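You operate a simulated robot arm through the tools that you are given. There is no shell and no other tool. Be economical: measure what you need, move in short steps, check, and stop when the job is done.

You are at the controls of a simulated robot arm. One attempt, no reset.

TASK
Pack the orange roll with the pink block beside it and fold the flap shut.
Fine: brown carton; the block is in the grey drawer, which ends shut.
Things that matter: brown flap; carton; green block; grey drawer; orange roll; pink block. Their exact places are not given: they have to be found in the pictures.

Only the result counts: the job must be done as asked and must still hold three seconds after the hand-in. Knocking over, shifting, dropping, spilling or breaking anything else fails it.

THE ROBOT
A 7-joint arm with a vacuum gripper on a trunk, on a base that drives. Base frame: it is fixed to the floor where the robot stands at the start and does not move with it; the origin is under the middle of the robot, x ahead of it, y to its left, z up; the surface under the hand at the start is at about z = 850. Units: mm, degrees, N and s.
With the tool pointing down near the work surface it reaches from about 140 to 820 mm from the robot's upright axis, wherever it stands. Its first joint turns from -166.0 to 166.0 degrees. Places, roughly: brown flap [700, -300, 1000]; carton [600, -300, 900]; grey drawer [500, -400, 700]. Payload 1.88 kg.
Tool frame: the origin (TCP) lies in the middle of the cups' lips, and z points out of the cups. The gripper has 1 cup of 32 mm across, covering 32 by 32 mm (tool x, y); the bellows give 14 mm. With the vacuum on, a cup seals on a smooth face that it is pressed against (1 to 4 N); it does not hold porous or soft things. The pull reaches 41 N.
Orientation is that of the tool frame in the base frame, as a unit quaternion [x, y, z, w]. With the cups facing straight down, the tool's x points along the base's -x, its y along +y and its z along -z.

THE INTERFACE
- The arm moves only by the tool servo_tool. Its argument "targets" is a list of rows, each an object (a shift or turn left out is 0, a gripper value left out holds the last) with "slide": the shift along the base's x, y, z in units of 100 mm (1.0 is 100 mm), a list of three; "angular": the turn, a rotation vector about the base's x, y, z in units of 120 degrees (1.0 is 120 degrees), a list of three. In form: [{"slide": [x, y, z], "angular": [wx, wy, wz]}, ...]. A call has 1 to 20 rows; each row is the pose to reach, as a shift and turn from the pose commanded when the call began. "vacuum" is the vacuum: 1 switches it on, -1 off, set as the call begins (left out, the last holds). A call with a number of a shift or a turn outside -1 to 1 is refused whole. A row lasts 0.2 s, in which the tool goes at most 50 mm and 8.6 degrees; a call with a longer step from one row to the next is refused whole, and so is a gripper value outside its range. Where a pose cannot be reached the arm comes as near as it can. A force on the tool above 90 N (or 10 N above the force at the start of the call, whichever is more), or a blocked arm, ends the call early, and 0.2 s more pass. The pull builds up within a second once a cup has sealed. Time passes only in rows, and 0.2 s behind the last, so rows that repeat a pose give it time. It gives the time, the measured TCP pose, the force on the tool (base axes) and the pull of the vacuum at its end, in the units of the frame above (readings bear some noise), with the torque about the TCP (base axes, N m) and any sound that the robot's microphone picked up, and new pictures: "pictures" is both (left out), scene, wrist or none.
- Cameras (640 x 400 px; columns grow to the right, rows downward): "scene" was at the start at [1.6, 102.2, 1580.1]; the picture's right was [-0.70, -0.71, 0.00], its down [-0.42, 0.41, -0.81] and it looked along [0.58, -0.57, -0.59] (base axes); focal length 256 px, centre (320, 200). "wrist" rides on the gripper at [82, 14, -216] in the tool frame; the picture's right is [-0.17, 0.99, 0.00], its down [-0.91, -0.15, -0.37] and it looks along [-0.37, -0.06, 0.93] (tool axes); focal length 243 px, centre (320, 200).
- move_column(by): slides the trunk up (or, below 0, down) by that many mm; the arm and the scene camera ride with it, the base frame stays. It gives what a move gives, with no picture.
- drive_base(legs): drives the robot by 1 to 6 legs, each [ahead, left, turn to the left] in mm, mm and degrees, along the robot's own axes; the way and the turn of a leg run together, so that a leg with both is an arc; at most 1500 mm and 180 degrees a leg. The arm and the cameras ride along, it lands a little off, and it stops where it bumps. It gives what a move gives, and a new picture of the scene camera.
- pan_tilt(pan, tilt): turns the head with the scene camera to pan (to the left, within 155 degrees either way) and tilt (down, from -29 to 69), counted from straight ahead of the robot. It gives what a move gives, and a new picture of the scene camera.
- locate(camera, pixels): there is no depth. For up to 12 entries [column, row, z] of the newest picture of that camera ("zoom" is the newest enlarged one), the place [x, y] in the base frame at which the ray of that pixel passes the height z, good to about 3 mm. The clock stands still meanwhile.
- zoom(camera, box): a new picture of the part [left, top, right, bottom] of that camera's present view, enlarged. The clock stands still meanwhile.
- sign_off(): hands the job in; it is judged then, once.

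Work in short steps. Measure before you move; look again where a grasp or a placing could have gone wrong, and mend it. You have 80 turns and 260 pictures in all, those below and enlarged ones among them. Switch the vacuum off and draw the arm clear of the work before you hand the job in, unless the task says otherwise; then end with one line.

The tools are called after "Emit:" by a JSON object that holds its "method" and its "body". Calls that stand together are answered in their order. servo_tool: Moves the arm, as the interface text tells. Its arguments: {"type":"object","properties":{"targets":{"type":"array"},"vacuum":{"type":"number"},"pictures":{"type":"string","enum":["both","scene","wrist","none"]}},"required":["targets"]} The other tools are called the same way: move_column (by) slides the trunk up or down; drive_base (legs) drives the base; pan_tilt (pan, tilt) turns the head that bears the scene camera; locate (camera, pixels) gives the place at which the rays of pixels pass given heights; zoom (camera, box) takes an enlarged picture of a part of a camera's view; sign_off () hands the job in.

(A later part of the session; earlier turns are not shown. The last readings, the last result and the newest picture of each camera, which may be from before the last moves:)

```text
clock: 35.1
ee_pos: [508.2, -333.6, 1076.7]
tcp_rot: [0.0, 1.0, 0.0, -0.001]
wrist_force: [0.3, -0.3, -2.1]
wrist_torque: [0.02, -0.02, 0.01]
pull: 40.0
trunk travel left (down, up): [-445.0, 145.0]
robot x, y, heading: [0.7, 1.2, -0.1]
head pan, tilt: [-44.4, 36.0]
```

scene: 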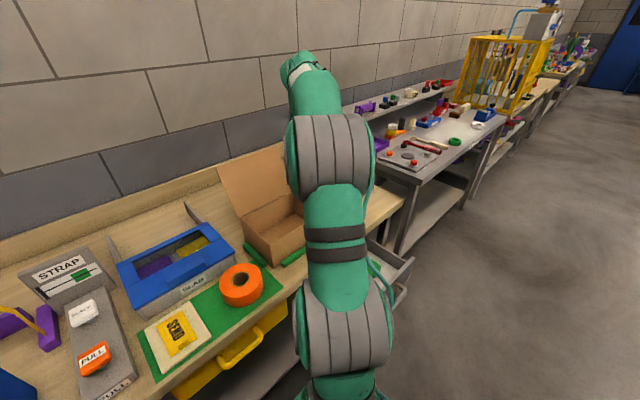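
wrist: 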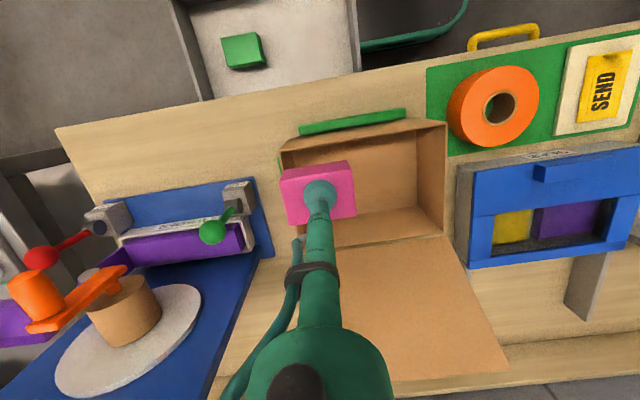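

Roll Ø≈117, hole ≈45. I locate carton rim corners and flap in this overhead-ish view before lowering.

Emit:
{"method": "zoom", "body": {"camera": "wrist", "box": [260, 100, 480, 260]}}

Emit:
{"method": "locate", "body": {"camera": "wrist", "pixels": [[282, 152, 950], [447, 124, 950], [445, 237, 950], [282, 152, 940], [447, 124, 940], [445, 237, 940], [424, 207, 850], [415, 133, 850]]}}

```text
2.50 times, centred on (370, 180) of wrist
```

zoom: 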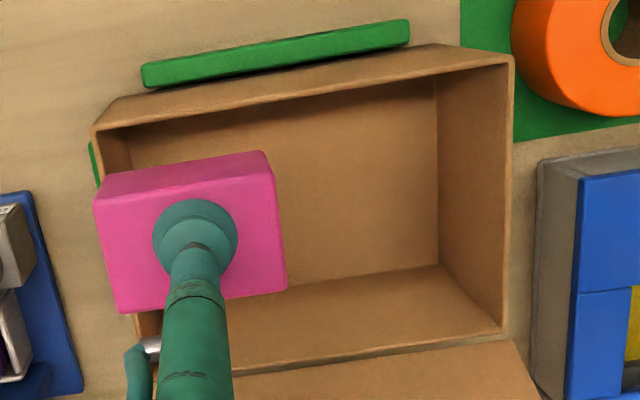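

```text
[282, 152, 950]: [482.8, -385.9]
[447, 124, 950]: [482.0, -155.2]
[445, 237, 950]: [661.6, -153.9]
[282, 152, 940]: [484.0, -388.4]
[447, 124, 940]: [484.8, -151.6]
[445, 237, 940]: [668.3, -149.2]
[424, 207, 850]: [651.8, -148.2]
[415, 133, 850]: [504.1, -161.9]
```

Rim: x≈482–657, y≈−387…−157. I move the block over (568,−341) and descend to just above the carton floor.

Emit:
{"method": "servo_tool", "body": {"targets": [{"slide": [0.4, -0.08, 0]}, {"slide": [0.6, -0.08, 0]}, {"slide": [0.6, -0.08, -0.4]}, {"slide": [0.6, -0.08, -0.8]}, {"slide": [0.6, -0.08, -0.8]}], "pictures": "both"}}

```text
clock: 36.3
ee_pos: [567.7, -340.5, 997.4]
tcp_rot: [-0.001, 1.0, 0.0, -0.001]
wrist_force: [0.8, -0.5, -1.3]
wrist_torque: [0.02, 0.04, -0.02]
pull: 41.1
trunk travel left (down, up): [-445.0, 145.0]
robot x, y, heading: [-1.9, -0.6, 0.1]
head pan, tilt: [-44.4, 36.0]
```

scene: 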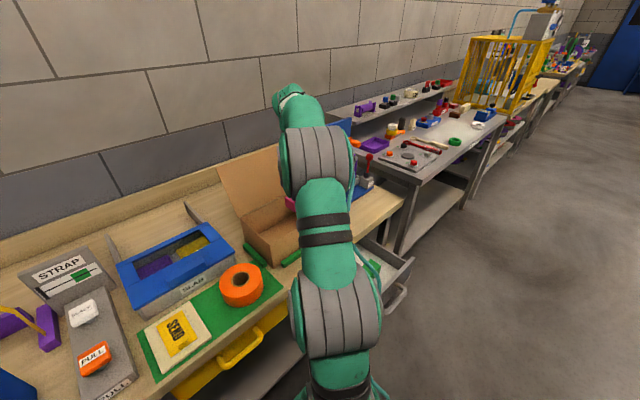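
wrist: 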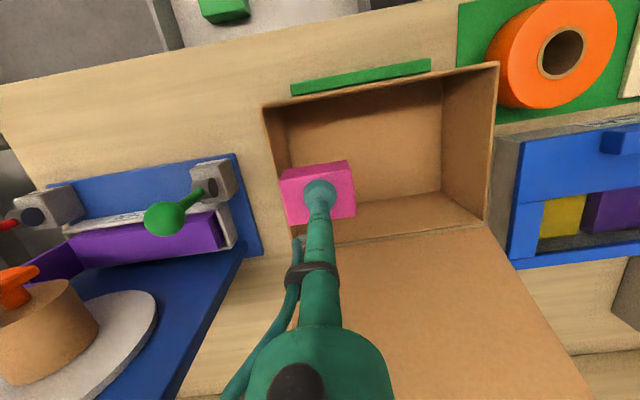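

Block is inside the rim outline. I check the lateral margin to the −y wall before lowering.

Emit:
{"method": "locate", "body": {"camera": "wrist", "pixels": [[280, 172, 997], [355, 215, 997], [263, 108, 950], [284, 110, 850], [498, 64, 950], [486, 222, 950], [440, 190, 852], [442, 78, 852]]}}

Emit:
{"method": "zoom", "body": {"camera": "wrist", "box": [240, 60, 520, 260]}}

```text
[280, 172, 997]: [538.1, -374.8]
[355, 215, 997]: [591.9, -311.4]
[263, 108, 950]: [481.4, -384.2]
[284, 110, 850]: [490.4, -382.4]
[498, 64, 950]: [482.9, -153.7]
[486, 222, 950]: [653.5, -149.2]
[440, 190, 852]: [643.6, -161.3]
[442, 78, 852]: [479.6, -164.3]
```

```text
2.00 times, centred on (380, 160) of wrist
```

zoom: 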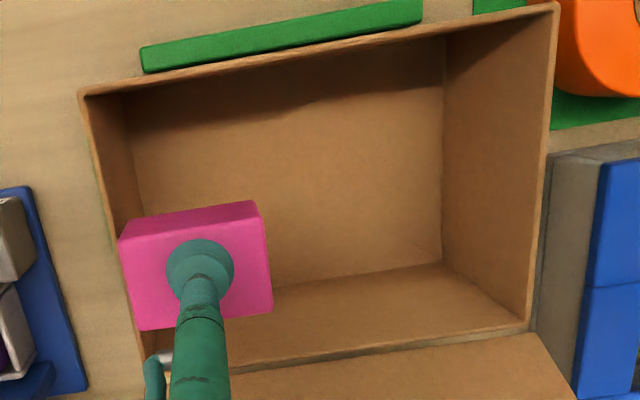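

Margin ≈7 mm at the wall, leaving ≈145 mm for the 117 mm roll. I lower to near the floor in small steps.

Emit:
{"method": "servo_tool", "body": {"targets": [{"slide": [0, 0, -0.3]}, {"slide": [0, 0, -0.6]}, {"slide": [0, 0, -0.85]}, {"slide": [0, 0, -0.95]}, {"slide": [0, 0, -1.0]}, {"slide": [0, 0, -1.0]}], "pictures": "none"}}

```text
clock: 37.7
ee_pos: [568.3, -339.5, 894.2]
tcp_rot: [0.0, 1.0, -0.001, -0.002]
wrist_force: [-0.6, -0.4, -0.5]
wrist_torque: [0.02, -0.05, -0.01]
pull: 40.8
trunk travel left (down, up): [-445.0, 145.0]
robot x, y, heading: [-1.2, 5.0, 0.2]
head pan, tilt: [-44.4, 36.0]
```

Emit:
{"method": "servo_tool", "body": {"targets": [{"slide": [0, 0, -0.03]}, {"slide": [0, 0, -0.06]}, {"slide": [0, 0, -0.06]}], "pictures": "wrist"}}

```text
clock: 38.5
ee_pos: [568.1, -340.0, 893.9]
tcp_rot: [-0.001, 1.0, -0.001, 0.002]
wrist_force: [-3.1, -0.9, 25.0]
wrist_torque: [0.09, 0.07, -0.02]
pull: 41.1
trunk travel left (down, up): [-445.0, 145.0]
robot x, y, heading: [-3.7, 2.8, 0.0]
head pan, tilt: [-44.4, 36.0]
```

wrist: 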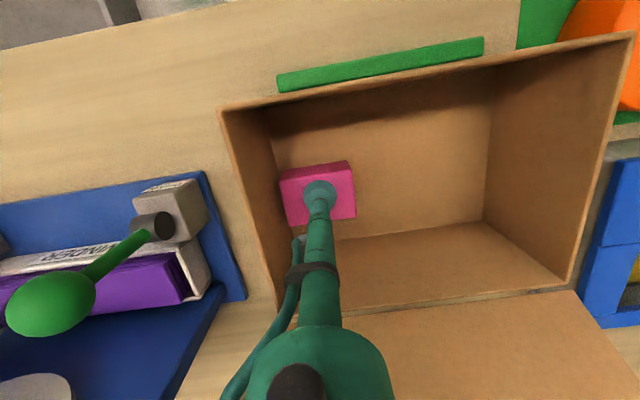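

The block is on the carton floor (25 N contact). I release and rise.

Emit:
{"method": "servo_tool", "body": {"targets": [{"slide": [0, 0, 0.04]}, {"slide": [0, 0, 0.05]}, {"slide": [0, 0, 0.05]}, {"slide": [0, 0, 0.06]}, {"slide": [0, 0, 0.2]}, {"slide": [0, 0, 0.6]}, {"slide": [0, 0, 1.0]}], "vacuum": -1, "pictures": "none"}}

Emit:
{"method": "servo_tool", "body": {"targets": [{"slide": [-0.2, 0.3, 0.3]}, {"slide": [-0.4, 0.6, 0.6]}, {"slide": [-0.6, 0.9, 0.6]}], "pictures": "none"}}

Emit:
{"method": "servo_tool", "body": {"targets": [{"slide": [-0.2, 0.4, 0]}, {"slide": [-0.4, 0.8, 0]}, {"slide": [-0.4, 1.0, 0]}], "pictures": "none"}}

Emit:
{"method": "servo_tool", "body": {"targets": [{"slide": [0, 0.4, 0]}, {"slide": [0, 0.8, 0]}, {"slide": [0, 0.98, 0]}], "pictures": "both"}}

```text
clock: 40.1
ee_pos: [567.4, -339.7, 989.2]
tcp_rot: [-0.002, 1.0, 0.0, -0.001]
wrist_force: [-0.2, -0.8, 0.8]
wrist_torque: [0.02, 0.02, 0.0]
pull: 0.0
trunk travel left (down, up): [-445.0, 145.0]
robot x, y, heading: [2.3, 2.1, 0.1]
head pan, tilt: [-44.4, 36.0]
```

```text
clock: 40.9
ee_pos: [507.2, -249.5, 1049.4]
tcp_rot: [0.0, 1.0, 0.001, -0.001]
wrist_force: [0.1, 0.4, 0.4]
wrist_torque: [0.03, 0.01, -0.01]
pull: 0.1
trunk travel left (down, up): [-445.0, 145.0]
robot x, y, heading: [-0.8, 1.0, 0.0]
head pan, tilt: [-44.4, 36.0]
```

```text
clock: 41.7
ee_pos: [467.3, -150.3, 1050.2]
tcp_rot: [-0.001, 1.0, 0.0, -0.001]
wrist_force: [0.2, 0.4, -0.5]
wrist_torque: [0.0, -0.02, 0.01]
pull: 0.0
trunk travel left (down, up): [-445.0, 145.0]
robot x, y, heading: [5.1, 0.6, -0.0]
head pan, tilt: [-44.4, 36.0]
```

```text
clock: 42.5
ee_pos: [468.3, -52.7, 1049.1]
tcp_rot: [0.0, 1.0, 0.0, 0.0]
wrist_force: [0.1, 0.3, -0.1]
wrist_torque: [-0.04, 0.0, -0.02]
pull: 0.0
trunk travel left (down, up): [-445.0, 145.0]
robot x, y, heading: [-2.0, -4.6, -0.1]
head pan, tilt: [-44.4, 36.0]
```

scene: 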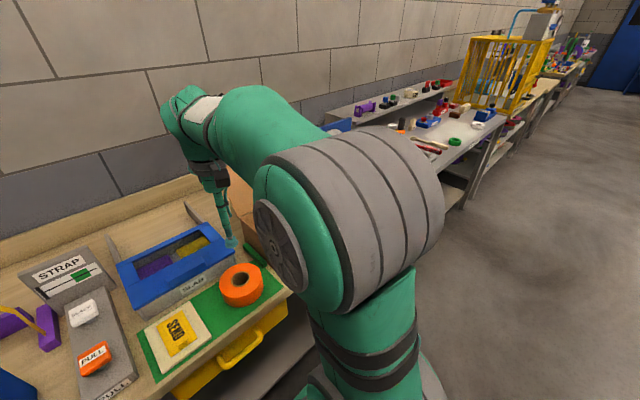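
wrist: 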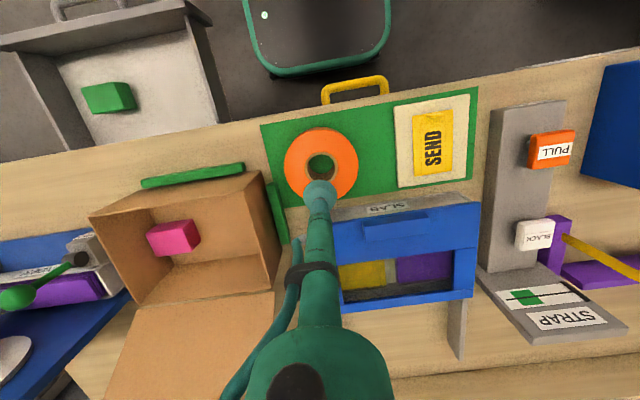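

Block lies well in the carton. Now I measure the roll precisely in this near-overhead view.

Emit:
{"method": "zoom", "body": {"camera": "wrist", "box": [270, 110, 370, 210]}}

```text
4.00 times, centred on (320, 160) of wrist
```

zoom: 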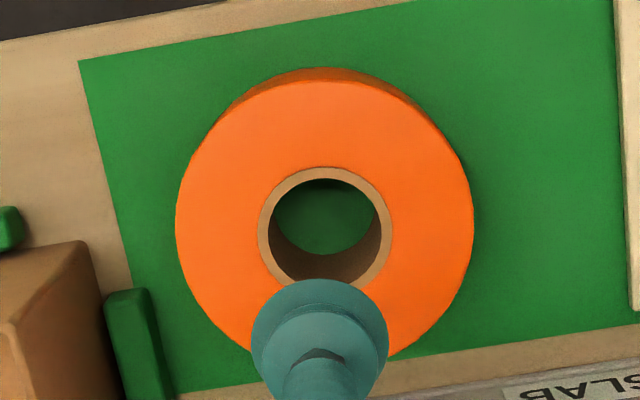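

Annulus from r≈22 to 58 mm; I'll grip on the near (−x) side, 40 mm from the centre. I locate the centre.

Emit:
{"method": "locate", "body": {"camera": "zoom", "pixels": [[325, 225, 900], [325, 168, 900], [325, 80, 900], [175, 222, 900], [473, 225, 900], [258, 225, 900], [392, 225, 900], [325, 228, 895], [390, 357, 900]]}}

```text
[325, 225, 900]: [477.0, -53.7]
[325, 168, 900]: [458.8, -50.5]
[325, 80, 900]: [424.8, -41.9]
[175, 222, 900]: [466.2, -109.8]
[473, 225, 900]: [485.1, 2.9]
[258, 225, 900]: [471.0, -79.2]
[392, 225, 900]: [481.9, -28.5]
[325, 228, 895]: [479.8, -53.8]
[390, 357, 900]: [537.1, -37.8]
```

Roll centre ≈(481,−53.5). I move the cup over (441,−53.5) and lower to z≈925, then check.

Emit:
{"method": "servo_tool", "body": {"targets": [{"slide": [-0.27, 0, 0]}, {"slide": [-0.27, 0, -0.4]}, {"slide": [-0.27, 0, -0.8]}, {"slide": [-0.27, 0, -1.0]}], "pictures": "none"}}

Emit:
{"method": "servo_tool", "body": {"targets": [{"slide": [0, 0, -0.25]}, {"slide": [0, 0, -0.25]}], "pictures": "wrist"}}

Emit:
{"method": "zoom", "body": {"camera": "wrist", "box": [250, 120, 410, 280]}}

```text
clock: 43.5
ee_pos: [440.5, -52.1, 949.9]
tcp_rot: [-0.001, 1.0, 0.0, -0.001]
wrist_force: [-0.7, 0.2, -0.5]
wrist_torque: [0.01, 0.03, -0.02]
pull: 0.1
trunk travel left (down, up): [-445.0, 145.0]
robot x, y, heading: [0.4, 1.8, -0.2]
head pan, tilt: [-44.4, 36.0]
```

```text
clock: 44.1
ee_pos: [441.6, -52.5, 924.4]
tcp_rot: [-0.001, 1.0, -0.001, -0.001]
wrist_force: [-0.1, 1.0, 0.3]
wrist_torque: [-0.01, -0.04, 0.02]
pull: 0.1
trunk travel left (down, up): [-445.0, 145.0]
robot x, y, heading: [-1.1, 1.4, -0.2]
head pan, tilt: [-44.4, 36.0]
```

wrist: 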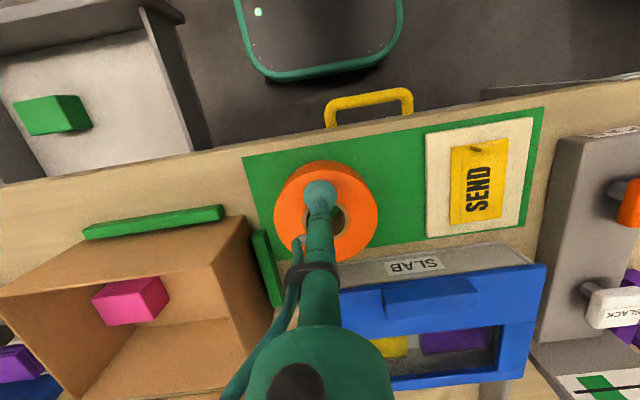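

```text
2.50 times, centred on (330, 200) of wrist
```

zoom: 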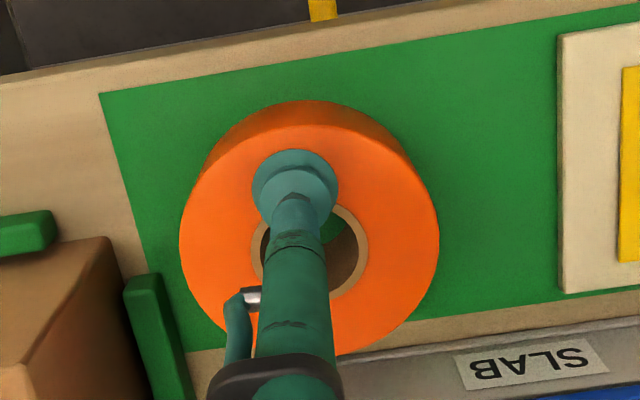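

I check the roll centre again from here.

Emit:
{"method": "locate", "body": {"camera": "zoom", "pixels": [[180, 240, 900], [440, 240, 900], [310, 124, 900], [345, 355, 900], [310, 250, 900], [296, 175, 924]]}}

```text
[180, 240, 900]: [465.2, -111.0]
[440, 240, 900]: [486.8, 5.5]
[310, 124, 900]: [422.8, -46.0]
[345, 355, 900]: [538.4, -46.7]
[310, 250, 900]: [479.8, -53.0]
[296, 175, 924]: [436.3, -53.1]
```

Centre confirmed ≈(480,−53); cup at (441,−52.5) is right. Vacuum on and press down.

Emit:
{"method": "servo_tool", "body": {"targets": [{"slide": [-0.01, 0, -0.15]}, {"slide": [-0.01, 0, -0.22]}, {"slide": [-0.01, 0, -0.26]}, {"slide": [-0.01, 0, -0.29]}, {"slide": [-0.01, 0, -0.29]}, {"slide": [-0.01, 0, -0.29]}], "vacuum": 1, "pictures": "none"}}

```text
clock: 45.5
ee_pos: [439.3, -53.0, 897.5]
tcp_rot: [-0.001, 1.0, 0.0, 0.001]
wrist_force: [-5.4, -0.7, 25.3]
wrist_torque: [0.09, -0.17, -0.45]
pull: 40.6
trunk travel left (down, up): [-445.0, 145.0]
robot x, y, heading: [-0.1, 0.4, -0.3]
head pan, tilt: [-44.4, 36.0]
```

Sealed at 40.6 N. I lift slowly and look.

Emit:
{"method": "servo_tool", "body": {"targets": [{"slide": [0, 0, 0.05]}, {"slide": [0, 0, 0.12]}, {"slide": [0, 0, 0.25]}, {"slide": [0, 0, 0.45]}, {"slide": [0, 0, 0.7]}, {"slide": [0, 0, 1.0]}], "pictures": "none"}}

Emit:
{"method": "servo_tool", "body": {"targets": [{"slide": [0, 0, 0.3]}, {"slide": [0, 0, 0.6]}], "pictures": "both"}}

```text
clock: 46.9
ee_pos: [440.6, -52.6, 994.8]
tcp_rot: [0.0, 1.0, 0.001, 0.0]
wrist_force: [-0.6, 0.4, -3.8]
wrist_torque: [0.05, 0.12, 0.06]
pull: 40.8
trunk travel left (down, up): [-445.0, 145.0]
robot x, y, heading: [0.6, 0.7, 0.0]
head pan, tilt: [-44.4, 36.0]
```

```text
clock: 47.5
ee_pos: [439.4, -52.9, 1056.6]
tcp_rot: [-0.002, 1.0, 0.0, -0.001]
wrist_force: [-0.2, 0.5, -3.7]
wrist_torque: [0.09, 0.12, 0.05]
pull: 40.6
trunk travel left (down, up): [-445.0, 145.0]
robot x, y, heading: [-0.7, -1.1, 0.1]
head pan, tilt: [-44.4, 36.0]
```

scene: 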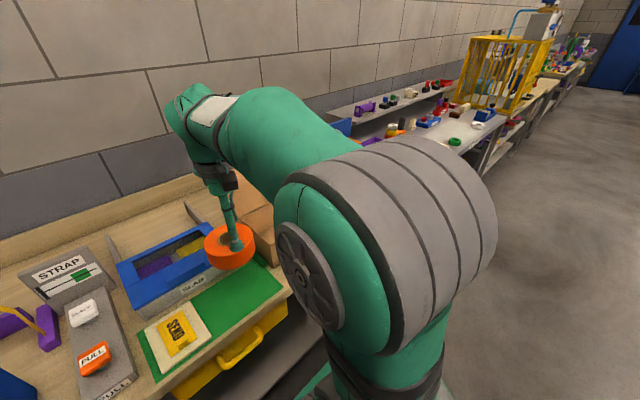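
wrist: 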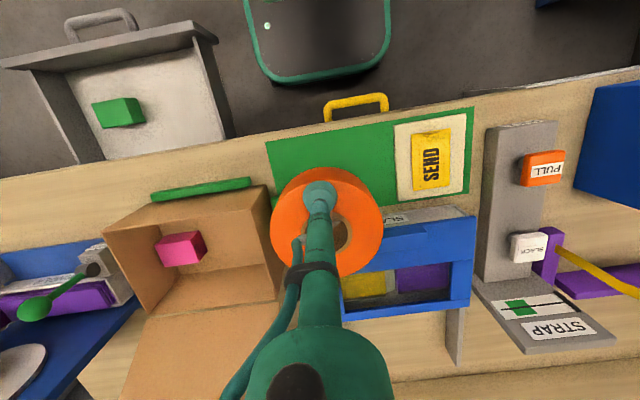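

Held level. I carry it to above the carton: TCP to (528,−232), so roll centre at (568,−232).

Emit:
{"method": "servo_tool", "body": {"targets": [{"slide": [0.15, -0.3, 0.05]}, {"slide": [0.3, -0.6, 0.1]}, {"slide": [0.45, -0.9, 0.1]}, {"slide": [0.45, -0.95, 0.1]}], "pictures": "none"}}

Emit:
{"method": "servo_tool", "body": {"targets": [{"slide": [0.2, -0.35, 0]}, {"slide": [0.43, -0.7, 0]}, {"slide": [0.43, -0.84, 0]}, {"slide": [0.43, -0.84, 0]}], "pictures": "both"}}

```text
clock: 48.5
ee_pos: [485.8, -147.9, 1066.1]
tcp_rot: [-0.001, 1.0, -0.001, 0.0]
wrist_force: [0.2, -0.3, -3.8]
wrist_torque: [0.09, 0.17, 0.01]
pull: 41.2
trunk travel left (down, up): [-445.0, 145.0]
robot x, y, heading: [-1.8, 2.2, -0.1]
head pan, tilt: [-44.4, 36.0]
```

```text
clock: 49.5
ee_pos: [529.2, -231.2, 1065.6]
tcp_rot: [-0.001, 1.0, 0.0, -0.001]
wrist_force: [0.0, 0.1, -4.0]
wrist_torque: [0.08, 0.11, 0.05]
pull: 40.1
trunk travel left (down, up): [-445.0, 145.0]
robot x, y, heading: [0.2, -0.1, 0.1]
head pan, tilt: [-44.4, 36.0]
```

scene: 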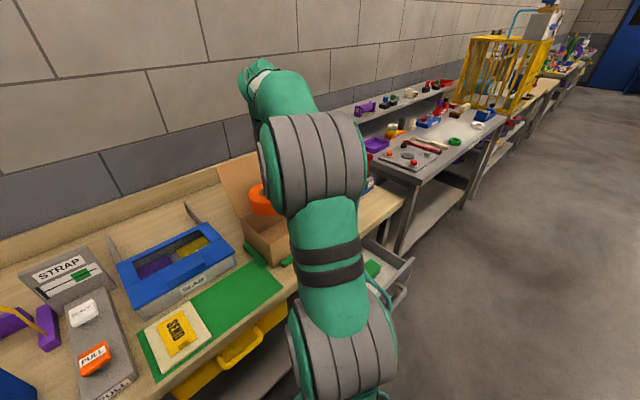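
wrist: 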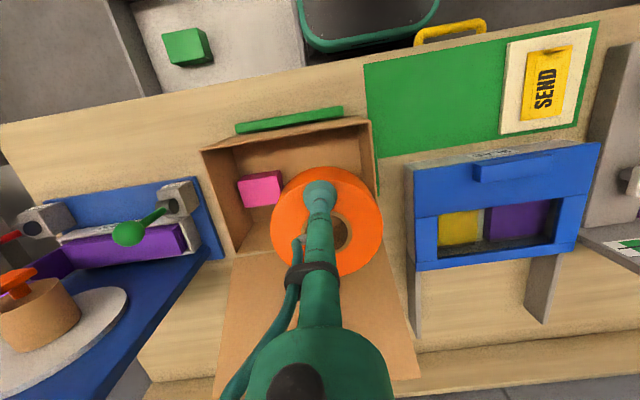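

I verify the roll's extents against the block's edge and the walls.

Emit:
{"method": "locate", "body": {"camera": "wrist", "pixels": [[272, 222, 1060], [382, 222, 1060], [281, 172, 890], [283, 200, 890], [371, 120, 950], [373, 190, 950], [203, 152, 950]]}}

Emit:
{"method": "zoom", "body": {"camera": "wrist", "box": [190, 100, 410, 290]}}

```text
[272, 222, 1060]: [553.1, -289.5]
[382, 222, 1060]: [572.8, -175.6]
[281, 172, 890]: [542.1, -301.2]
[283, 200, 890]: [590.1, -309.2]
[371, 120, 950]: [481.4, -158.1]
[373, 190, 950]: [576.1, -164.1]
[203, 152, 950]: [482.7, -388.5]
```

```text
2.11 times, centred on (300, 195) of wrist
```

zoom: 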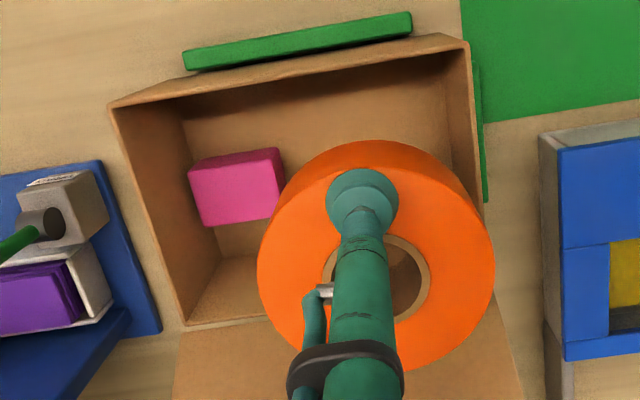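

Margins ≈12 mm both sides. I lower to z≈965 (roll bottom just inside the rim) and check.

Emit:
{"method": "servo_tool", "body": {"targets": [{"slide": [0, 0, -0.4]}, {"slide": [0, 0, -0.8]}, {"slide": [0, 0, -1.0]}, {"slide": [0, 0, -1.0]}], "pictures": "wrist"}}

Emit:
{"method": "zoom", "body": {"camera": "wrist", "box": [150, 80, 450, 290]}}

```text
clock: 50.5
ee_pos: [529.2, -230.0, 966.4]
tcp_rot: [-0.001, 1.0, 0.001, 0.0]
wrist_force: [-0.2, 0.2, -4.3]
wrist_torque: [0.1, 0.15, 0.04]
pull: 40.3
trunk travel left (down, up): [-445.0, 145.0]
robot x, y, heading: [-3.2, 3.1, -0.0]
head pan, tilt: [-44.4, 36.0]
```

wrist: 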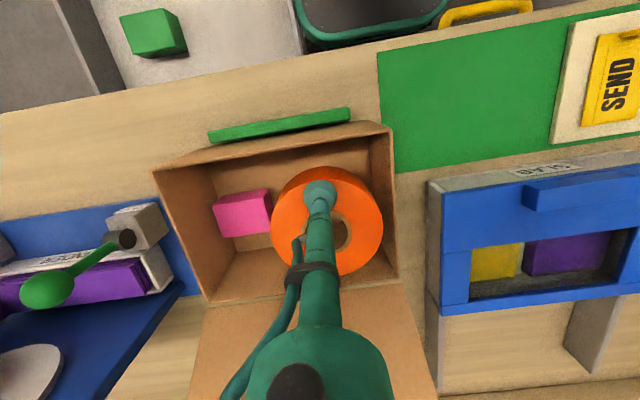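

```text
1.90 times, centred on (300, 185) of wrist
```

zoom: 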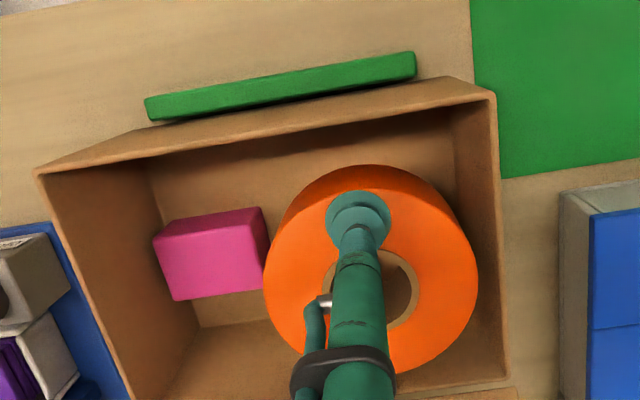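

Good clearance. I lower to the floor slowly.

Emit:
{"method": "servo_tool", "body": {"targets": [{"slide": [0, 0, -0.25]}, {"slide": [0, 0, -0.48]}, {"slide": [0, 0, -0.56]}, {"slide": [0, 0, -0.61]}, {"slide": [0, 0, -0.64]}, {"slide": [0, 0, -0.64]}], "pictures": "none"}}

```text
clock: 51.9
ee_pos: [529.2, -232.0, 903.4]
tcp_rot: [0.0, 1.0, -0.001, 0.001]
wrist_force: [-1.2, 0.2, 10.0]
wrist_torque: [0.1, -0.14, -0.11]
pull: 40.7
trunk travel left (down, up): [-445.0, 145.0]
robot x, y, heading: [1.5, 0.7, 0.2]
head pan, tilt: [-44.4, 36.0]
```

The roll is on the floor (10 N). Release, rise 160 mm, and look.

Emit:
{"method": "servo_tool", "body": {"targets": [{"slide": [0, 0, 0]}, {"slide": [0, 0, 0]}, {"slide": [0, 0, 0.02]}, {"slide": [0, 0, 0.05]}, {"slide": [0, 0, 0.2]}, {"slide": [0, 0, 0.6]}, {"slide": [0, 0, 1.0]}], "vacuum": -1, "pictures": "none"}}

Emit:
{"method": "servo_tool", "body": {"targets": [{"slide": [-0.3, 0, 0.4]}, {"slide": [-0.6, 0, 0.8]}, {"slide": [-0.9, 0, 1.0]}], "pictures": "both"}}

```text
clock: 53.5
ee_pos: [526.8, -230.1, 1003.4]
tcp_rot: [-0.001, 1.0, 0.0, -0.001]
wrist_force: [-0.5, -0.1, 0.0]
wrist_torque: [0.0, -0.02, 0.01]
pull: 0.0
trunk travel left (down, up): [-445.0, 145.0]
robot x, y, heading: [-3.3, 1.9, -0.4]
head pan, tilt: [-44.4, 36.0]
```

```text
clock: 54.3
ee_pos: [437.7, -231.1, 1102.7]
tcp_rot: [0.0, 1.0, 0.0, -0.001]
wrist_force: [-0.5, -0.8, 0.4]
wrist_torque: [-0.02, 0.04, 0.0]
pull: 0.1
trunk travel left (down, up): [-445.0, 145.0]
robot x, y, heading: [-1.7, 0.5, -0.1]
head pan, tilt: [-44.4, 36.0]
```

scene: 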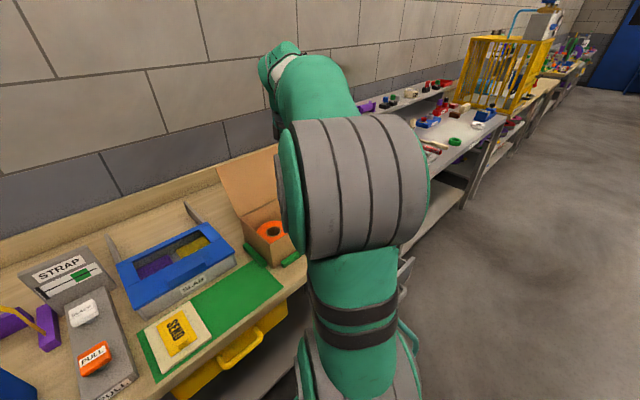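
wrist: 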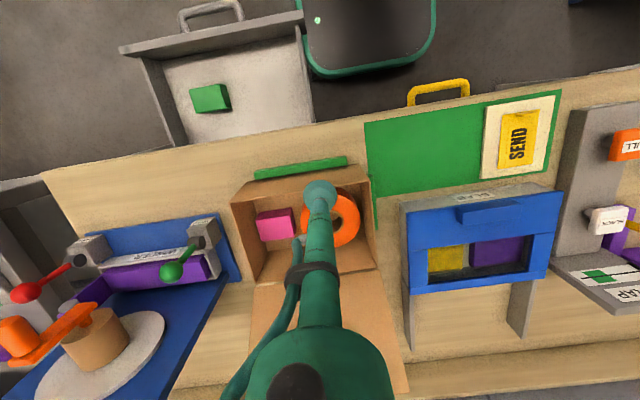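

Both are packed. Next I shut the drawer: reverse my earlier path to the horizontal tool pose in front of it. First travel to (265,−466,1043).

Emit:
{"method": "servo_tool", "body": {"targets": [{"slide": [-0.3, -0.35, 0]}, {"slide": [-0.6, -0.7, 0]}, {"slide": [-0.86, -1.0, 0]}], "pictures": "none"}}

Emit:
{"method": "servo_tool", "body": {"targets": [{"slide": [-0.3, -0.35, -0.2]}, {"slide": [-0.6, -0.7, -0.4]}, {"slide": [-0.86, -1.0, -0.6]}, {"slide": [-0.86, -1.0, -0.6]}], "pictures": "none"}}

Emit:
{"method": "servo_tool", "body": {"targets": [{"slide": [0, -0.35, 0]}], "pictures": "none"}}

Emit:
{"method": "servo_tool", "body": {"targets": [{"slide": [-0.09, -0.09, 0], "angular": [-0.0054, -0.0668, 0.0054]}, {"slide": [-0.18, -0.18, 0], "angular": [-0.0107, -0.1336, 0.0107]}, {"slide": [-0.27, -0.27, 0], "angular": [-0.0161, -0.2005, 0.0161]}, {"slide": [-0.36, -0.36, 0], "angular": [-0.0215, -0.2673, 0.0215]}, {"slide": [-0.45, -0.45, 0], "angular": [-0.0268, -0.3341, 0.0268]}, {"slide": [-0.54, -0.54, 0], "angular": [-0.0322, -0.4009, 0.0322]}, {"slide": [-0.63, -0.63, 0], "angular": [-0.0375, -0.4677, 0.0375]}, {"slide": [-0.72, -0.72, 0], "angular": [-0.0429, -0.5345, 0.0429]}, {"slide": [-0.81, -0.81, 0], "angular": [-0.0483, -0.6014, 0.0483]}, {"slide": [-0.9, -0.9, 0], "angular": [-0.0536, -0.6682, 0.0536]}, {"slide": [-1.0, -1.0, 0], "angular": [-0.059, -0.735, 0.059]}], "pictures": "both"}}

```text
clock: 55.1
ee_pos: [350.5, -332.1, 1101.1]
tcp_rot: [0.0, 1.0, 0.0, -0.001]
wrist_force: [-0.5, -0.5, 0.2]
wrist_torque: [0.01, 0.0, 0.03]
pull: 0.1
trunk travel left (down, up): [-445.0, 145.0]
robot x, y, heading: [1.4, -2.5, -0.2]
head pan, tilt: [-44.4, 36.0]
```

```text
refused: row 1 steps farther than a row can; nothing moved
```

```text
clock: 55.5
ee_pos: [352.0, -365.2, 1102.0]
tcp_rot: [-0.001, 1.0, 0.0, -0.001]
wrist_force: [0.3, -0.2, -0.9]
wrist_torque: [-0.05, -0.02, 0.01]
pull: 0.0
trunk travel left (down, up): [-445.0, 145.0]
robot x, y, heading: [0.0, 1.9, 0.0]
head pan, tilt: [-44.4, 36.0]
```

```text
clock: 58.1
ee_pos: [250.4, -466.3, 1196.8]
tcp_rot: [-0.116, 0.721, -0.116, 0.673]
wrist_force: [0.5, 1.2, 0.6]
wrist_torque: [-0.04, 0.05, -0.1]
pull: 0.1
trunk travel left (down, up): [-445.0, 145.0]
robot x, y, heading: [0.8, 0.9, -0.2]
head pan, tilt: [-44.4, 36.0]
stopped in row 11: the arm was blocked; the commanded pose is now the measured one
```

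scene: 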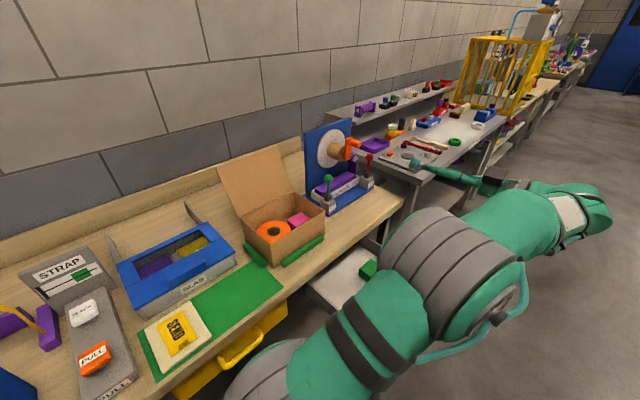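
wrist: 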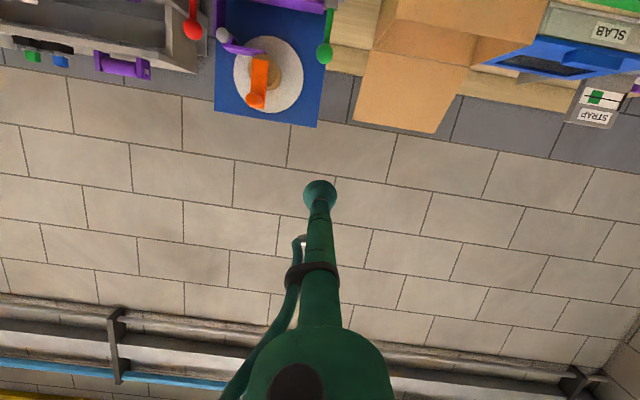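

Pose again slightly limited but the axis is along +x. I move to (150,−525) and lower the trunk to bring the cup to drawer-front height.

Emit:
{"method": "servo_tool", "body": {"targets": [{"slide": [-0.3, -0.2, 0]}, {"slide": [-0.6, -0.4, 0]}, {"slide": [-0.95, -0.58, 0]}], "pictures": "none"}}

Emit:
{"method": "move_column", "body": {"by": -300}}

```text
clock: 58.9
ee_pos: [155.2, -526.5, 1194.1]
tcp_rot: [-0.115, 0.721, -0.114, 0.673]
wrist_force: [0.7, 0.1, 0.2]
wrist_torque: [0.03, 0.01, -0.02]
pull: 0.2
trunk travel left (down, up): [-445.0, 145.0]
robot x, y, heading: [-4.8, 0.3, 0.0]
head pan, tilt: [-44.4, 36.0]
```

```text
clock: 61.9
ee_pos: [155.8, -526.1, 895.6]
tcp_rot: [-0.115, 0.721, -0.114, 0.674]
wrist_force: [-0.1, -0.1, -0.2]
wrist_torque: [0.0, -0.04, 0.02]
pull: 0.0
trunk travel left (down, up): [-145.0, 445.0]
robot x, y, heading: [-0.1, 1.7, -0.1]
head pan, tilt: [-44.4, 36.0]
```

Now down another 150 mm with the arm/trunk, then look.

Emit:
{"method": "move_column", "body": {"by": -140}}

Emit:
{"method": "servo_tool", "body": {"targets": [{"slide": [0, 0, -0.1]}, {"slide": [0, 0, -0.15]}], "pictures": "both"}}

```text
clock: 63.5
ee_pos: [155.2, -526.2, 753.1]
tcp_rot: [-0.115, 0.721, -0.113, 0.674]
wrist_force: [0.6, 0.0, -0.9]
wrist_torque: [0.0, 0.0, 0.01]
pull: 0.0
trunk travel left (down, up): [-5.0, 585.0]
robot x, y, heading: [-1.1, 1.3, 0.2]
head pan, tilt: [-44.4, 36.0]
```

```text
clock: 64.1
ee_pos: [155.2, -525.6, 738.1]
tcp_rot: [-0.115, 0.721, -0.114, 0.673]
wrist_force: [-0.2, 0.2, -1.1]
wrist_torque: [-0.01, -0.03, -0.02]
pull: 0.0
trunk travel left (down, up): [-5.0, 585.0]
robot x, y, heading: [-1.4, 2.6, 0.0]
head pan, tilt: [-44.4, 36.0]
```

scene: 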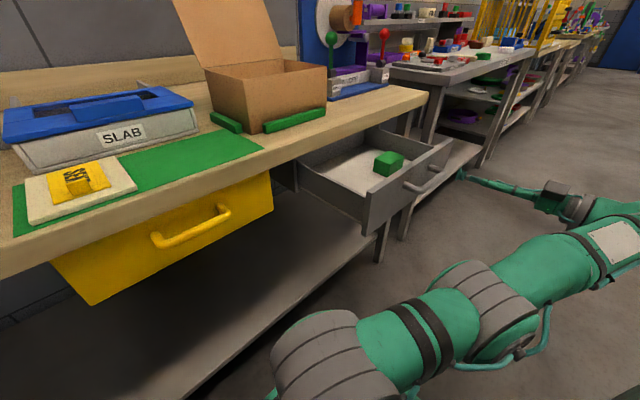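
wrist: 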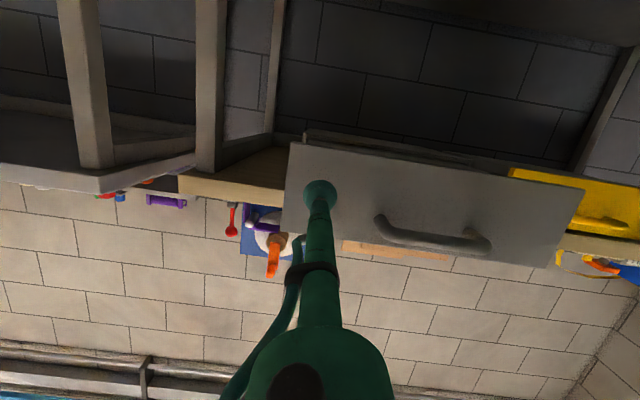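

The cup faces the front, right of the handle. I push slowly toward +x.

Emit:
{"method": "servo_tool", "body": {"targets": [{"slide": [0.2, 0.08, 0]}, {"slide": [0.35, 0.1, 0]}, {"slide": [0.5, 0.1, 0]}, {"slide": [0.65, 0.1, 0]}, {"slide": [0.8, 0.1, 0]}, {"slide": [1.0, 0.1, 0]}], "pictures": "none"}}

Emit:
{"method": "servo_tool", "body": {"targets": [{"slide": [0.15, 0, 0]}, {"slide": [0.35, 0, 0]}, {"slide": [0.55, 0, 0]}, {"slide": [0.75, 0, 0]}, {"slide": [0.95, 0, 0]}], "pictures": "scene"}}

```text
clock: 65.5
ee_pos: [255.8, -515.6, 738.0]
tcp_rot: [-0.113, 0.721, -0.114, 0.674]
wrist_force: [0.8, -0.1, 0.3]
wrist_torque: [0.02, -0.01, -0.03]
pull: 0.1
trunk travel left (down, up): [-5.0, 585.0]
robot x, y, heading: [-2.3, -0.6, 0.3]
head pan, tilt: [-44.4, 36.0]
```

```text
clock: 66.7
ee_pos: [350.7, -516.3, 739.1]
tcp_rot: [-0.114, 0.721, -0.115, 0.674]
wrist_force: [-0.3, -0.3, 0.2]
wrist_torque: [-0.03, -0.01, -0.02]
pull: 0.0
trunk travel left (down, up): [-5.0, 585.0]
robot x, y, heading: [-4.8, 1.0, 0.1]
head pan, tilt: [-44.4, 36.0]
```

scene: 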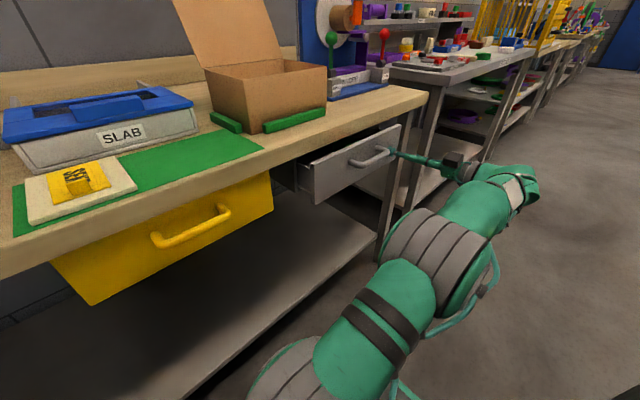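

It is closing freely. I push the last ~65 mm in smaller steps.

Emit:
{"method": "servo_tool", "body": {"targets": [{"slide": [0.15, 0, 0]}, {"slide": [0.3, 0, 0]}, {"slide": [0.42, 0, 0]}, {"slide": [0.5, 0, 0]}, {"slide": [0.57, 0, 0]}, {"slide": [0.62, 0, 0]}, {"slide": [0.66, 0, 0]}, {"slide": [0.66, 0, 0]}], "pictures": "scene"}}

```text
clock: 68.5
ee_pos: [415.9, -516.6, 739.5]
tcp_rot: [-0.114, 0.721, -0.114, 0.674]
wrist_force: [-4.7, -0.2, -1.4]
wrist_torque: [0.01, -0.02, 0.03]
pull: 0.0
trunk travel left (down, up): [-5.0, 585.0]
robot x, y, heading: [2.4, 1.7, -0.0]
head pan, tilt: [-44.4, 36.0]
```

scene: 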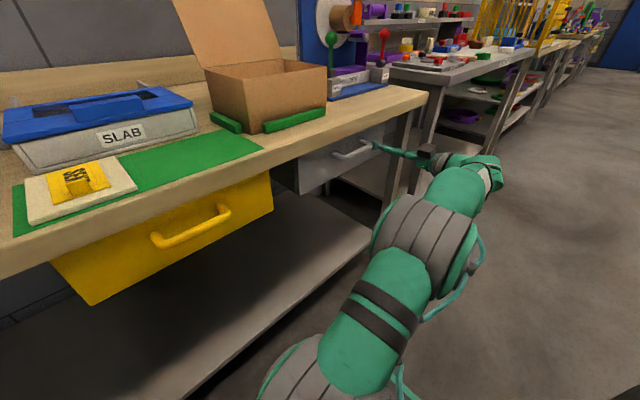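

Force is rising (−4.7 N). I push a little more to seat it fully.

Emit:
{"method": "servo_tool", "body": {"targets": [{"slide": [0.03, 0, 0]}, {"slide": [0.06, 0, 0]}, {"slide": [0.06, 0, 0]}], "pictures": "none"}}

```text
clock: 69.3
ee_pos: [419.3, -516.2, 739.3]
tcp_rot: [-0.113, 0.721, -0.115, 0.674]
wrist_force: [-43.4, 12.6, -5.5]
wrist_torque: [-0.12, -0.28, -0.37]
pull: 0.1
trunk travel left (down, up): [-5.0, 585.0]
robot x, y, heading: [0.7, 0.9, -0.0]
head pan, tilt: [-44.4, 36.0]
```

Firm stop: drawer shut. I withdraw and raise the trunk.

Emit:
{"method": "servo_tool", "body": {"targets": [{"slide": [-0.1, 0, 0]}, {"slide": [-0.4, 0, 0]}, {"slide": [-0.8, 0, 0]}, {"slide": [-1.0, 0, 0]}], "pictures": "none"}}

Emit:
{"method": "servo_tool", "body": {"targets": [{"slide": [-0.4, 0, 0]}, {"slide": [-0.8, 0, 0]}, {"slide": [-1.0, 0, 0]}], "pictures": "scene"}}

Emit:
{"method": "move_column", "body": {"by": 500}}

Emit:
{"method": "zoom", "body": {"camera": "scene", "box": [180, 140, 420, 320]}}

```text
clock: 70.3
ee_pos: [323.8, -516.7, 739.7]
tcp_rot: [-0.115, 0.721, -0.113, 0.674]
wrist_force: [0.5, -0.7, 0.1]
wrist_torque: [-0.04, -0.01, -0.01]
pull: 0.1
trunk travel left (down, up): [-5.0, 585.0]
robot x, y, heading: [-0.4, 3.0, -0.3]
head pan, tilt: [-44.4, 36.0]
```

```text
clock: 71.1
ee_pos: [223.4, -516.9, 739.2]
tcp_rot: [-0.114, 0.721, -0.113, 0.674]
wrist_force: [0.1, 0.0, 0.1]
wrist_torque: [0.01, 0.02, 0.01]
pull: 0.1
trunk travel left (down, up): [-5.0, 585.0]
robot x, y, heading: [-0.5, 4.6, 0.0]
head pan, tilt: [-44.4, 36.0]
```

scene: 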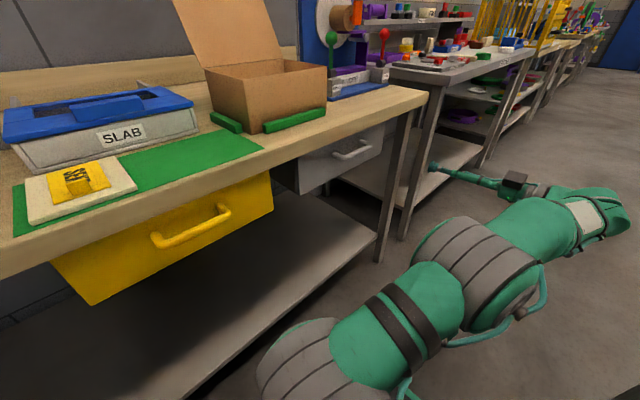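

```text
refused: 500 is not a number from -400 to 400
```

```text
2.22 times, centred on (300, 230) of scene
```

zoom: 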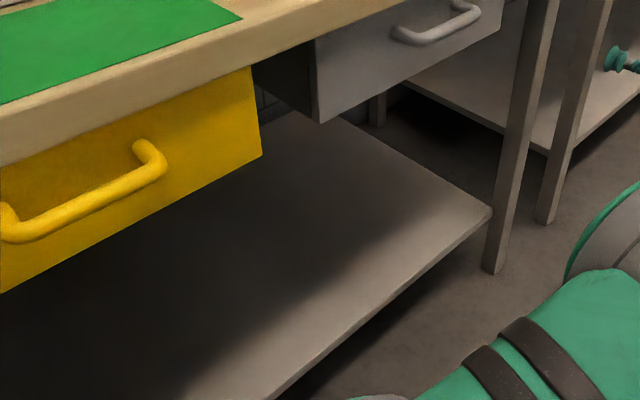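

Drawer is shut. I raise the trunk in two moves and turn the tool back to vertical.

Emit:
{"method": "move_column", "body": {"by": 400}}

Emit:
{"method": "move_column", "body": {"by": 120}}

Emit:
{"method": "servo_tool", "body": {"targets": [{"slide": [0, 0, 0]}], "pictures": "none"}}

```text
clock: 75.0
ee_pos: [222.8, -516.5, 1139.5]
tcp_rot: [-0.115, 0.721, -0.114, 0.673]
wrist_force: [0.9, -0.3, -1.4]
wrist_torque: [-0.05, -0.01, 0.01]
pull: 0.2
trunk travel left (down, up): [-405.0, 185.0]
robot x, y, heading: [-1.6, -1.5, 0.1]
head pan, tilt: [-44.4, 36.0]
```

```text
clock: 76.5
ee_pos: [222.6, -516.2, 1259.4]
tcp_rot: [-0.115, 0.721, -0.113, 0.674]
wrist_force: [0.0, -0.1, -0.4]
wrist_torque: [0.03, 0.01, -0.01]
pull: 0.1
trunk travel left (down, up): [-525.0, 65.0]
robot x, y, heading: [0.3, -1.4, -0.1]
head pan, tilt: [-44.4, 36.0]
```

```text
clock: 76.9
ee_pos: [222.4, -515.5, 1259.1]
tcp_rot: [-0.115, 0.721, -0.113, 0.674]
wrist_force: [0.1, 0.1, -1.6]
wrist_torque: [-0.03, 0.02, 0.02]
pull: 0.0
trunk travel left (down, up): [-525.0, 65.0]
robot x, y, heading: [-0.8, -0.8, -0.3]
head pan, tilt: [-44.4, 36.0]
```

Emit:
{"method": "servo_tool", "body": {"targets": [{"slide": [0.1, 0.0, 0], "angular": [0.0109, 0.0646, -0.0109]}, {"slide": [0.2, 0.0, 0], "angular": [0.0218, 0.1293, -0.0218]}, {"slide": [0.3, 0.0, 0], "angular": [0.0327, 0.1939, -0.0327]}, {"slide": [0.4, 0.0, 0], "angular": [0.0436, 0.2585, -0.0436]}, {"slide": [0.5, 0.0, 0], "angular": [0.0545, 0.3232, -0.0545]}, {"slide": [0.6, 0.0, 0], "angular": [0.0655, 0.3878, -0.0655]}, {"slide": [0.7, 0.0, 0], "angular": [0.0764, 0.4525, -0.0764]}, {"slide": [0.8, 0.0, 0], "angular": [0.0873, 0.5171, -0.0873]}, {"slide": [0.9, 0.0, 0], "angular": [0.0982, 0.5817, -0.0982]}, {"slide": [1.0, 0.0, 0], "angular": [0.1091, 0.6464, -0.1091]}, {"slide": [1.0, 0.0, 0], "angular": [0.12, 0.711, -0.12]}], "pictures": "none"}}

Emit:
{"method": "drive_base", "body": {"legs": [[0, -200, 0], [60, 0, 0]]}}

```text
clock: 79.3
ee_pos: [322.6, -517.6, 1258.9]
tcp_rot: [0.0, 1.0, 0.001, -0.001]
wrist_force: [0.0, 0.4, 0.0]
wrist_torque: [0.05, 0.01, 0.03]
pull: 0.1
trunk travel left (down, up): [-525.0, 65.0]
robot x, y, heading: [0.5, -1.8, 0.2]
head pan, tilt: [-44.4, 36.0]
```

```text
clock: 81.4
ee_pos: [383.1, -717.6, 1259.1]
tcp_rot: [0.0, 1.0, 0.001, -0.001]
wrist_force: [0.6, -0.4, 0.2]
wrist_torque: [-0.01, -0.02, 0.02]
pull: 0.1
trunk travel left (down, up): [-525.0, 65.0]
robot x, y, heading: [63.6, -200.2, -0.0]
head pan, tilt: [-44.4, 36.0]
```

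scene: 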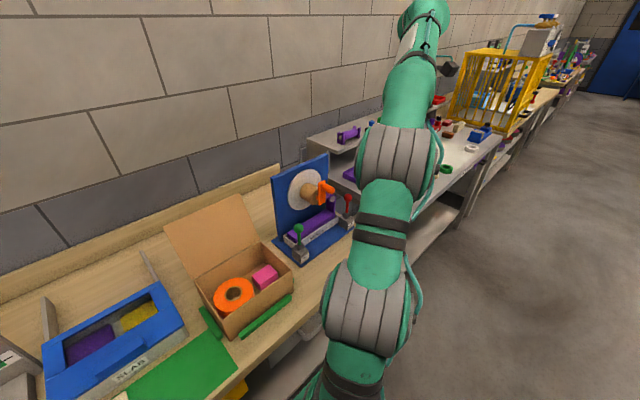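

Base at (64,−200). The flap is fully visible; I locate its tip corners (165,228), (238,196).

Emit:
{"method": "locate", "body": {"camera": "scene", "pixels": [[165, 228, 1100], [238, 196, 1100], [165, 228, 1080], [238, 196, 1080], [198, 280, 950], [263, 238, 950], [264, 240, 1000]]}}

Emit:
{"method": "zoom", "body": {"camera": "scene", "box": [140, 170, 320, 350]}}

```text
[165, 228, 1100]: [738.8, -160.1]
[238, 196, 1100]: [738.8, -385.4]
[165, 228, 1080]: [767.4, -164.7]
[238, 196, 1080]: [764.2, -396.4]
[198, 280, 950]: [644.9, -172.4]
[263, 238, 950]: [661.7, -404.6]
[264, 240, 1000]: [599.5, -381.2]
```

```text
2.22 times, centred on (230, 260) of scene
```

zoom: 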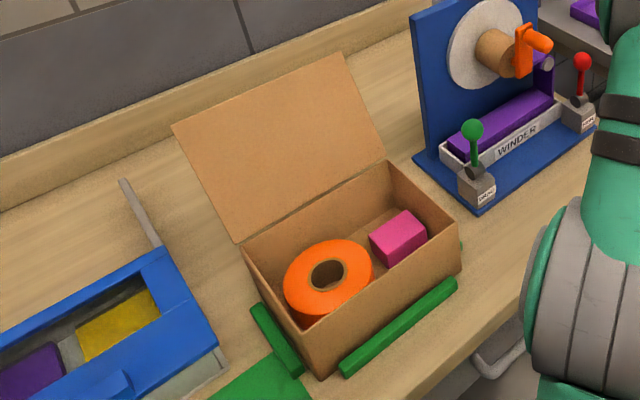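

Flap tip at ≈(742,−272,1098). I check the wall/backsplash position behind the flap and move the tool at z≈1259 along y toward −272.

Emit:
{"method": "locate", "body": {"camera": "scene", "pixels": [[113, 253, 900], [113, 253, 870], [113, 268, 850], [221, 205, 900]]}}

Emit:
{"method": "servo_tool", "body": {"targets": [{"slide": [0, 0.45, 0]}, {"slide": [0, 0.9, 0]}, {"slide": [0, 1.0, 0]}], "pictures": "none"}}

Emit:
{"method": "servo_tool", "body": {"targets": [{"slide": [0.2, 0.4, 0]}, {"slide": [0.4, 0.8, 0]}, {"slide": [0.5, 1.0, 0]}], "pictures": "none"}}

Emit:
{"method": "servo_tool", "body": {"targets": [{"slide": [0.2, 0.4, 0]}, {"slide": [0.4, 0.8, 0]}, {"slide": [0.5, 1.0, 0]}], "pictures": "none"}}

Emit:
{"method": "servo_tool", "body": {"targets": [{"slide": [0.2, 0.4, 0]}, {"slide": [0.4, 0.8, 0]}, {"slide": [0.5, 1.0, 0]}], "pictures": "none"}}

Emit:
{"method": "servo_tool", "body": {"targets": [{"slide": [0.25, 0.3, 0]}, {"slide": [0.6, 0.46, 0]}, {"slide": [1.0, 0.46, 0]}], "pictures": "both"}}

```text
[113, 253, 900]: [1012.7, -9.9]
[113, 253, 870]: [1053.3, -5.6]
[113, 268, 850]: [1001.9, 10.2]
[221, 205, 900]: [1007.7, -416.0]
```

```text
clock: 82.2
ee_pos: [383.7, -615.3, 1258.8]
tcp_rot: [0.0, 1.0, 0.0, 0.0]
wrist_force: [0.2, -0.5, 0.0]
wrist_torque: [-0.02, -0.02, -0.02]
pull: 0.1
trunk travel left (down, up): [-525.0, 65.0]
robot x, y, heading: [60.7, -201.4, -0.4]
head pan, tilt: [-44.4, 36.0]
```

```text
clock: 83.0
ee_pos: [435.0, -515.7, 1259.8]
tcp_rot: [0.0, 1.0, 0.0, 0.0]
wrist_force: [-0.6, -0.1, 0.2]
wrist_torque: [-0.01, -0.01, 0.04]
pull: 0.2
trunk travel left (down, up): [-525.0, 65.0]
robot x, y, heading: [57.9, -199.4, -0.2]
head pan, tilt: [-44.4, 36.0]
```

```text
clock: 83.8
ee_pos: [483.2, -416.6, 1260.8]
tcp_rot: [0.0, 1.0, 0.0, -0.001]
wrist_force: [0.3, 0.0, 0.5]
wrist_torque: [0.03, 0.01, 0.0]
pull: 0.1
trunk travel left (down, up): [-525.0, 65.0]
robot x, y, heading: [62.5, -201.3, -0.0]
head pan, tilt: [-44.4, 36.0]
```

```text
clock: 84.6
ee_pos: [534.6, -316.2, 1259.7]
tcp_rot: [0.001, 1.0, 0.0, 0.0]
wrist_force: [-0.4, -0.8, 0.6]
wrist_torque: [-0.04, 0.0, 0.01]
pull: 0.0
trunk travel left (down, up): [-525.0, 65.0]
robot x, y, heading: [61.7, -198.7, 0.1]
head pan, tilt: [-44.4, 36.0]
```

```text
clock: 85.4
ee_pos: [635.1, -270.5, 1258.6]
tcp_rot: [0.0, 1.0, -0.001, 0.0]
wrist_force: [-0.4, 0.0, 0.7]
wrist_torque: [-0.01, 0.0, 0.03]
pull: 0.1
trunk travel left (down, up): [-525.0, 65.0]
robot x, y, heading: [61.0, -197.2, 0.2]
head pan, tilt: [-44.4, 36.0]
```

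scene: 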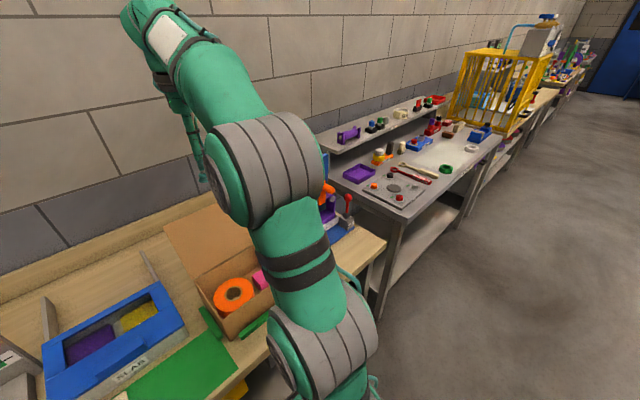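
wrist: 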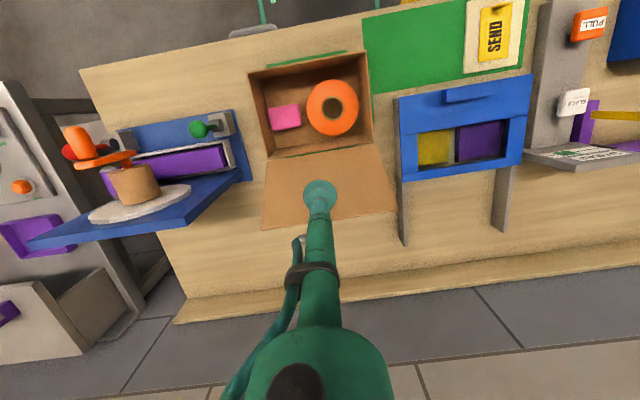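

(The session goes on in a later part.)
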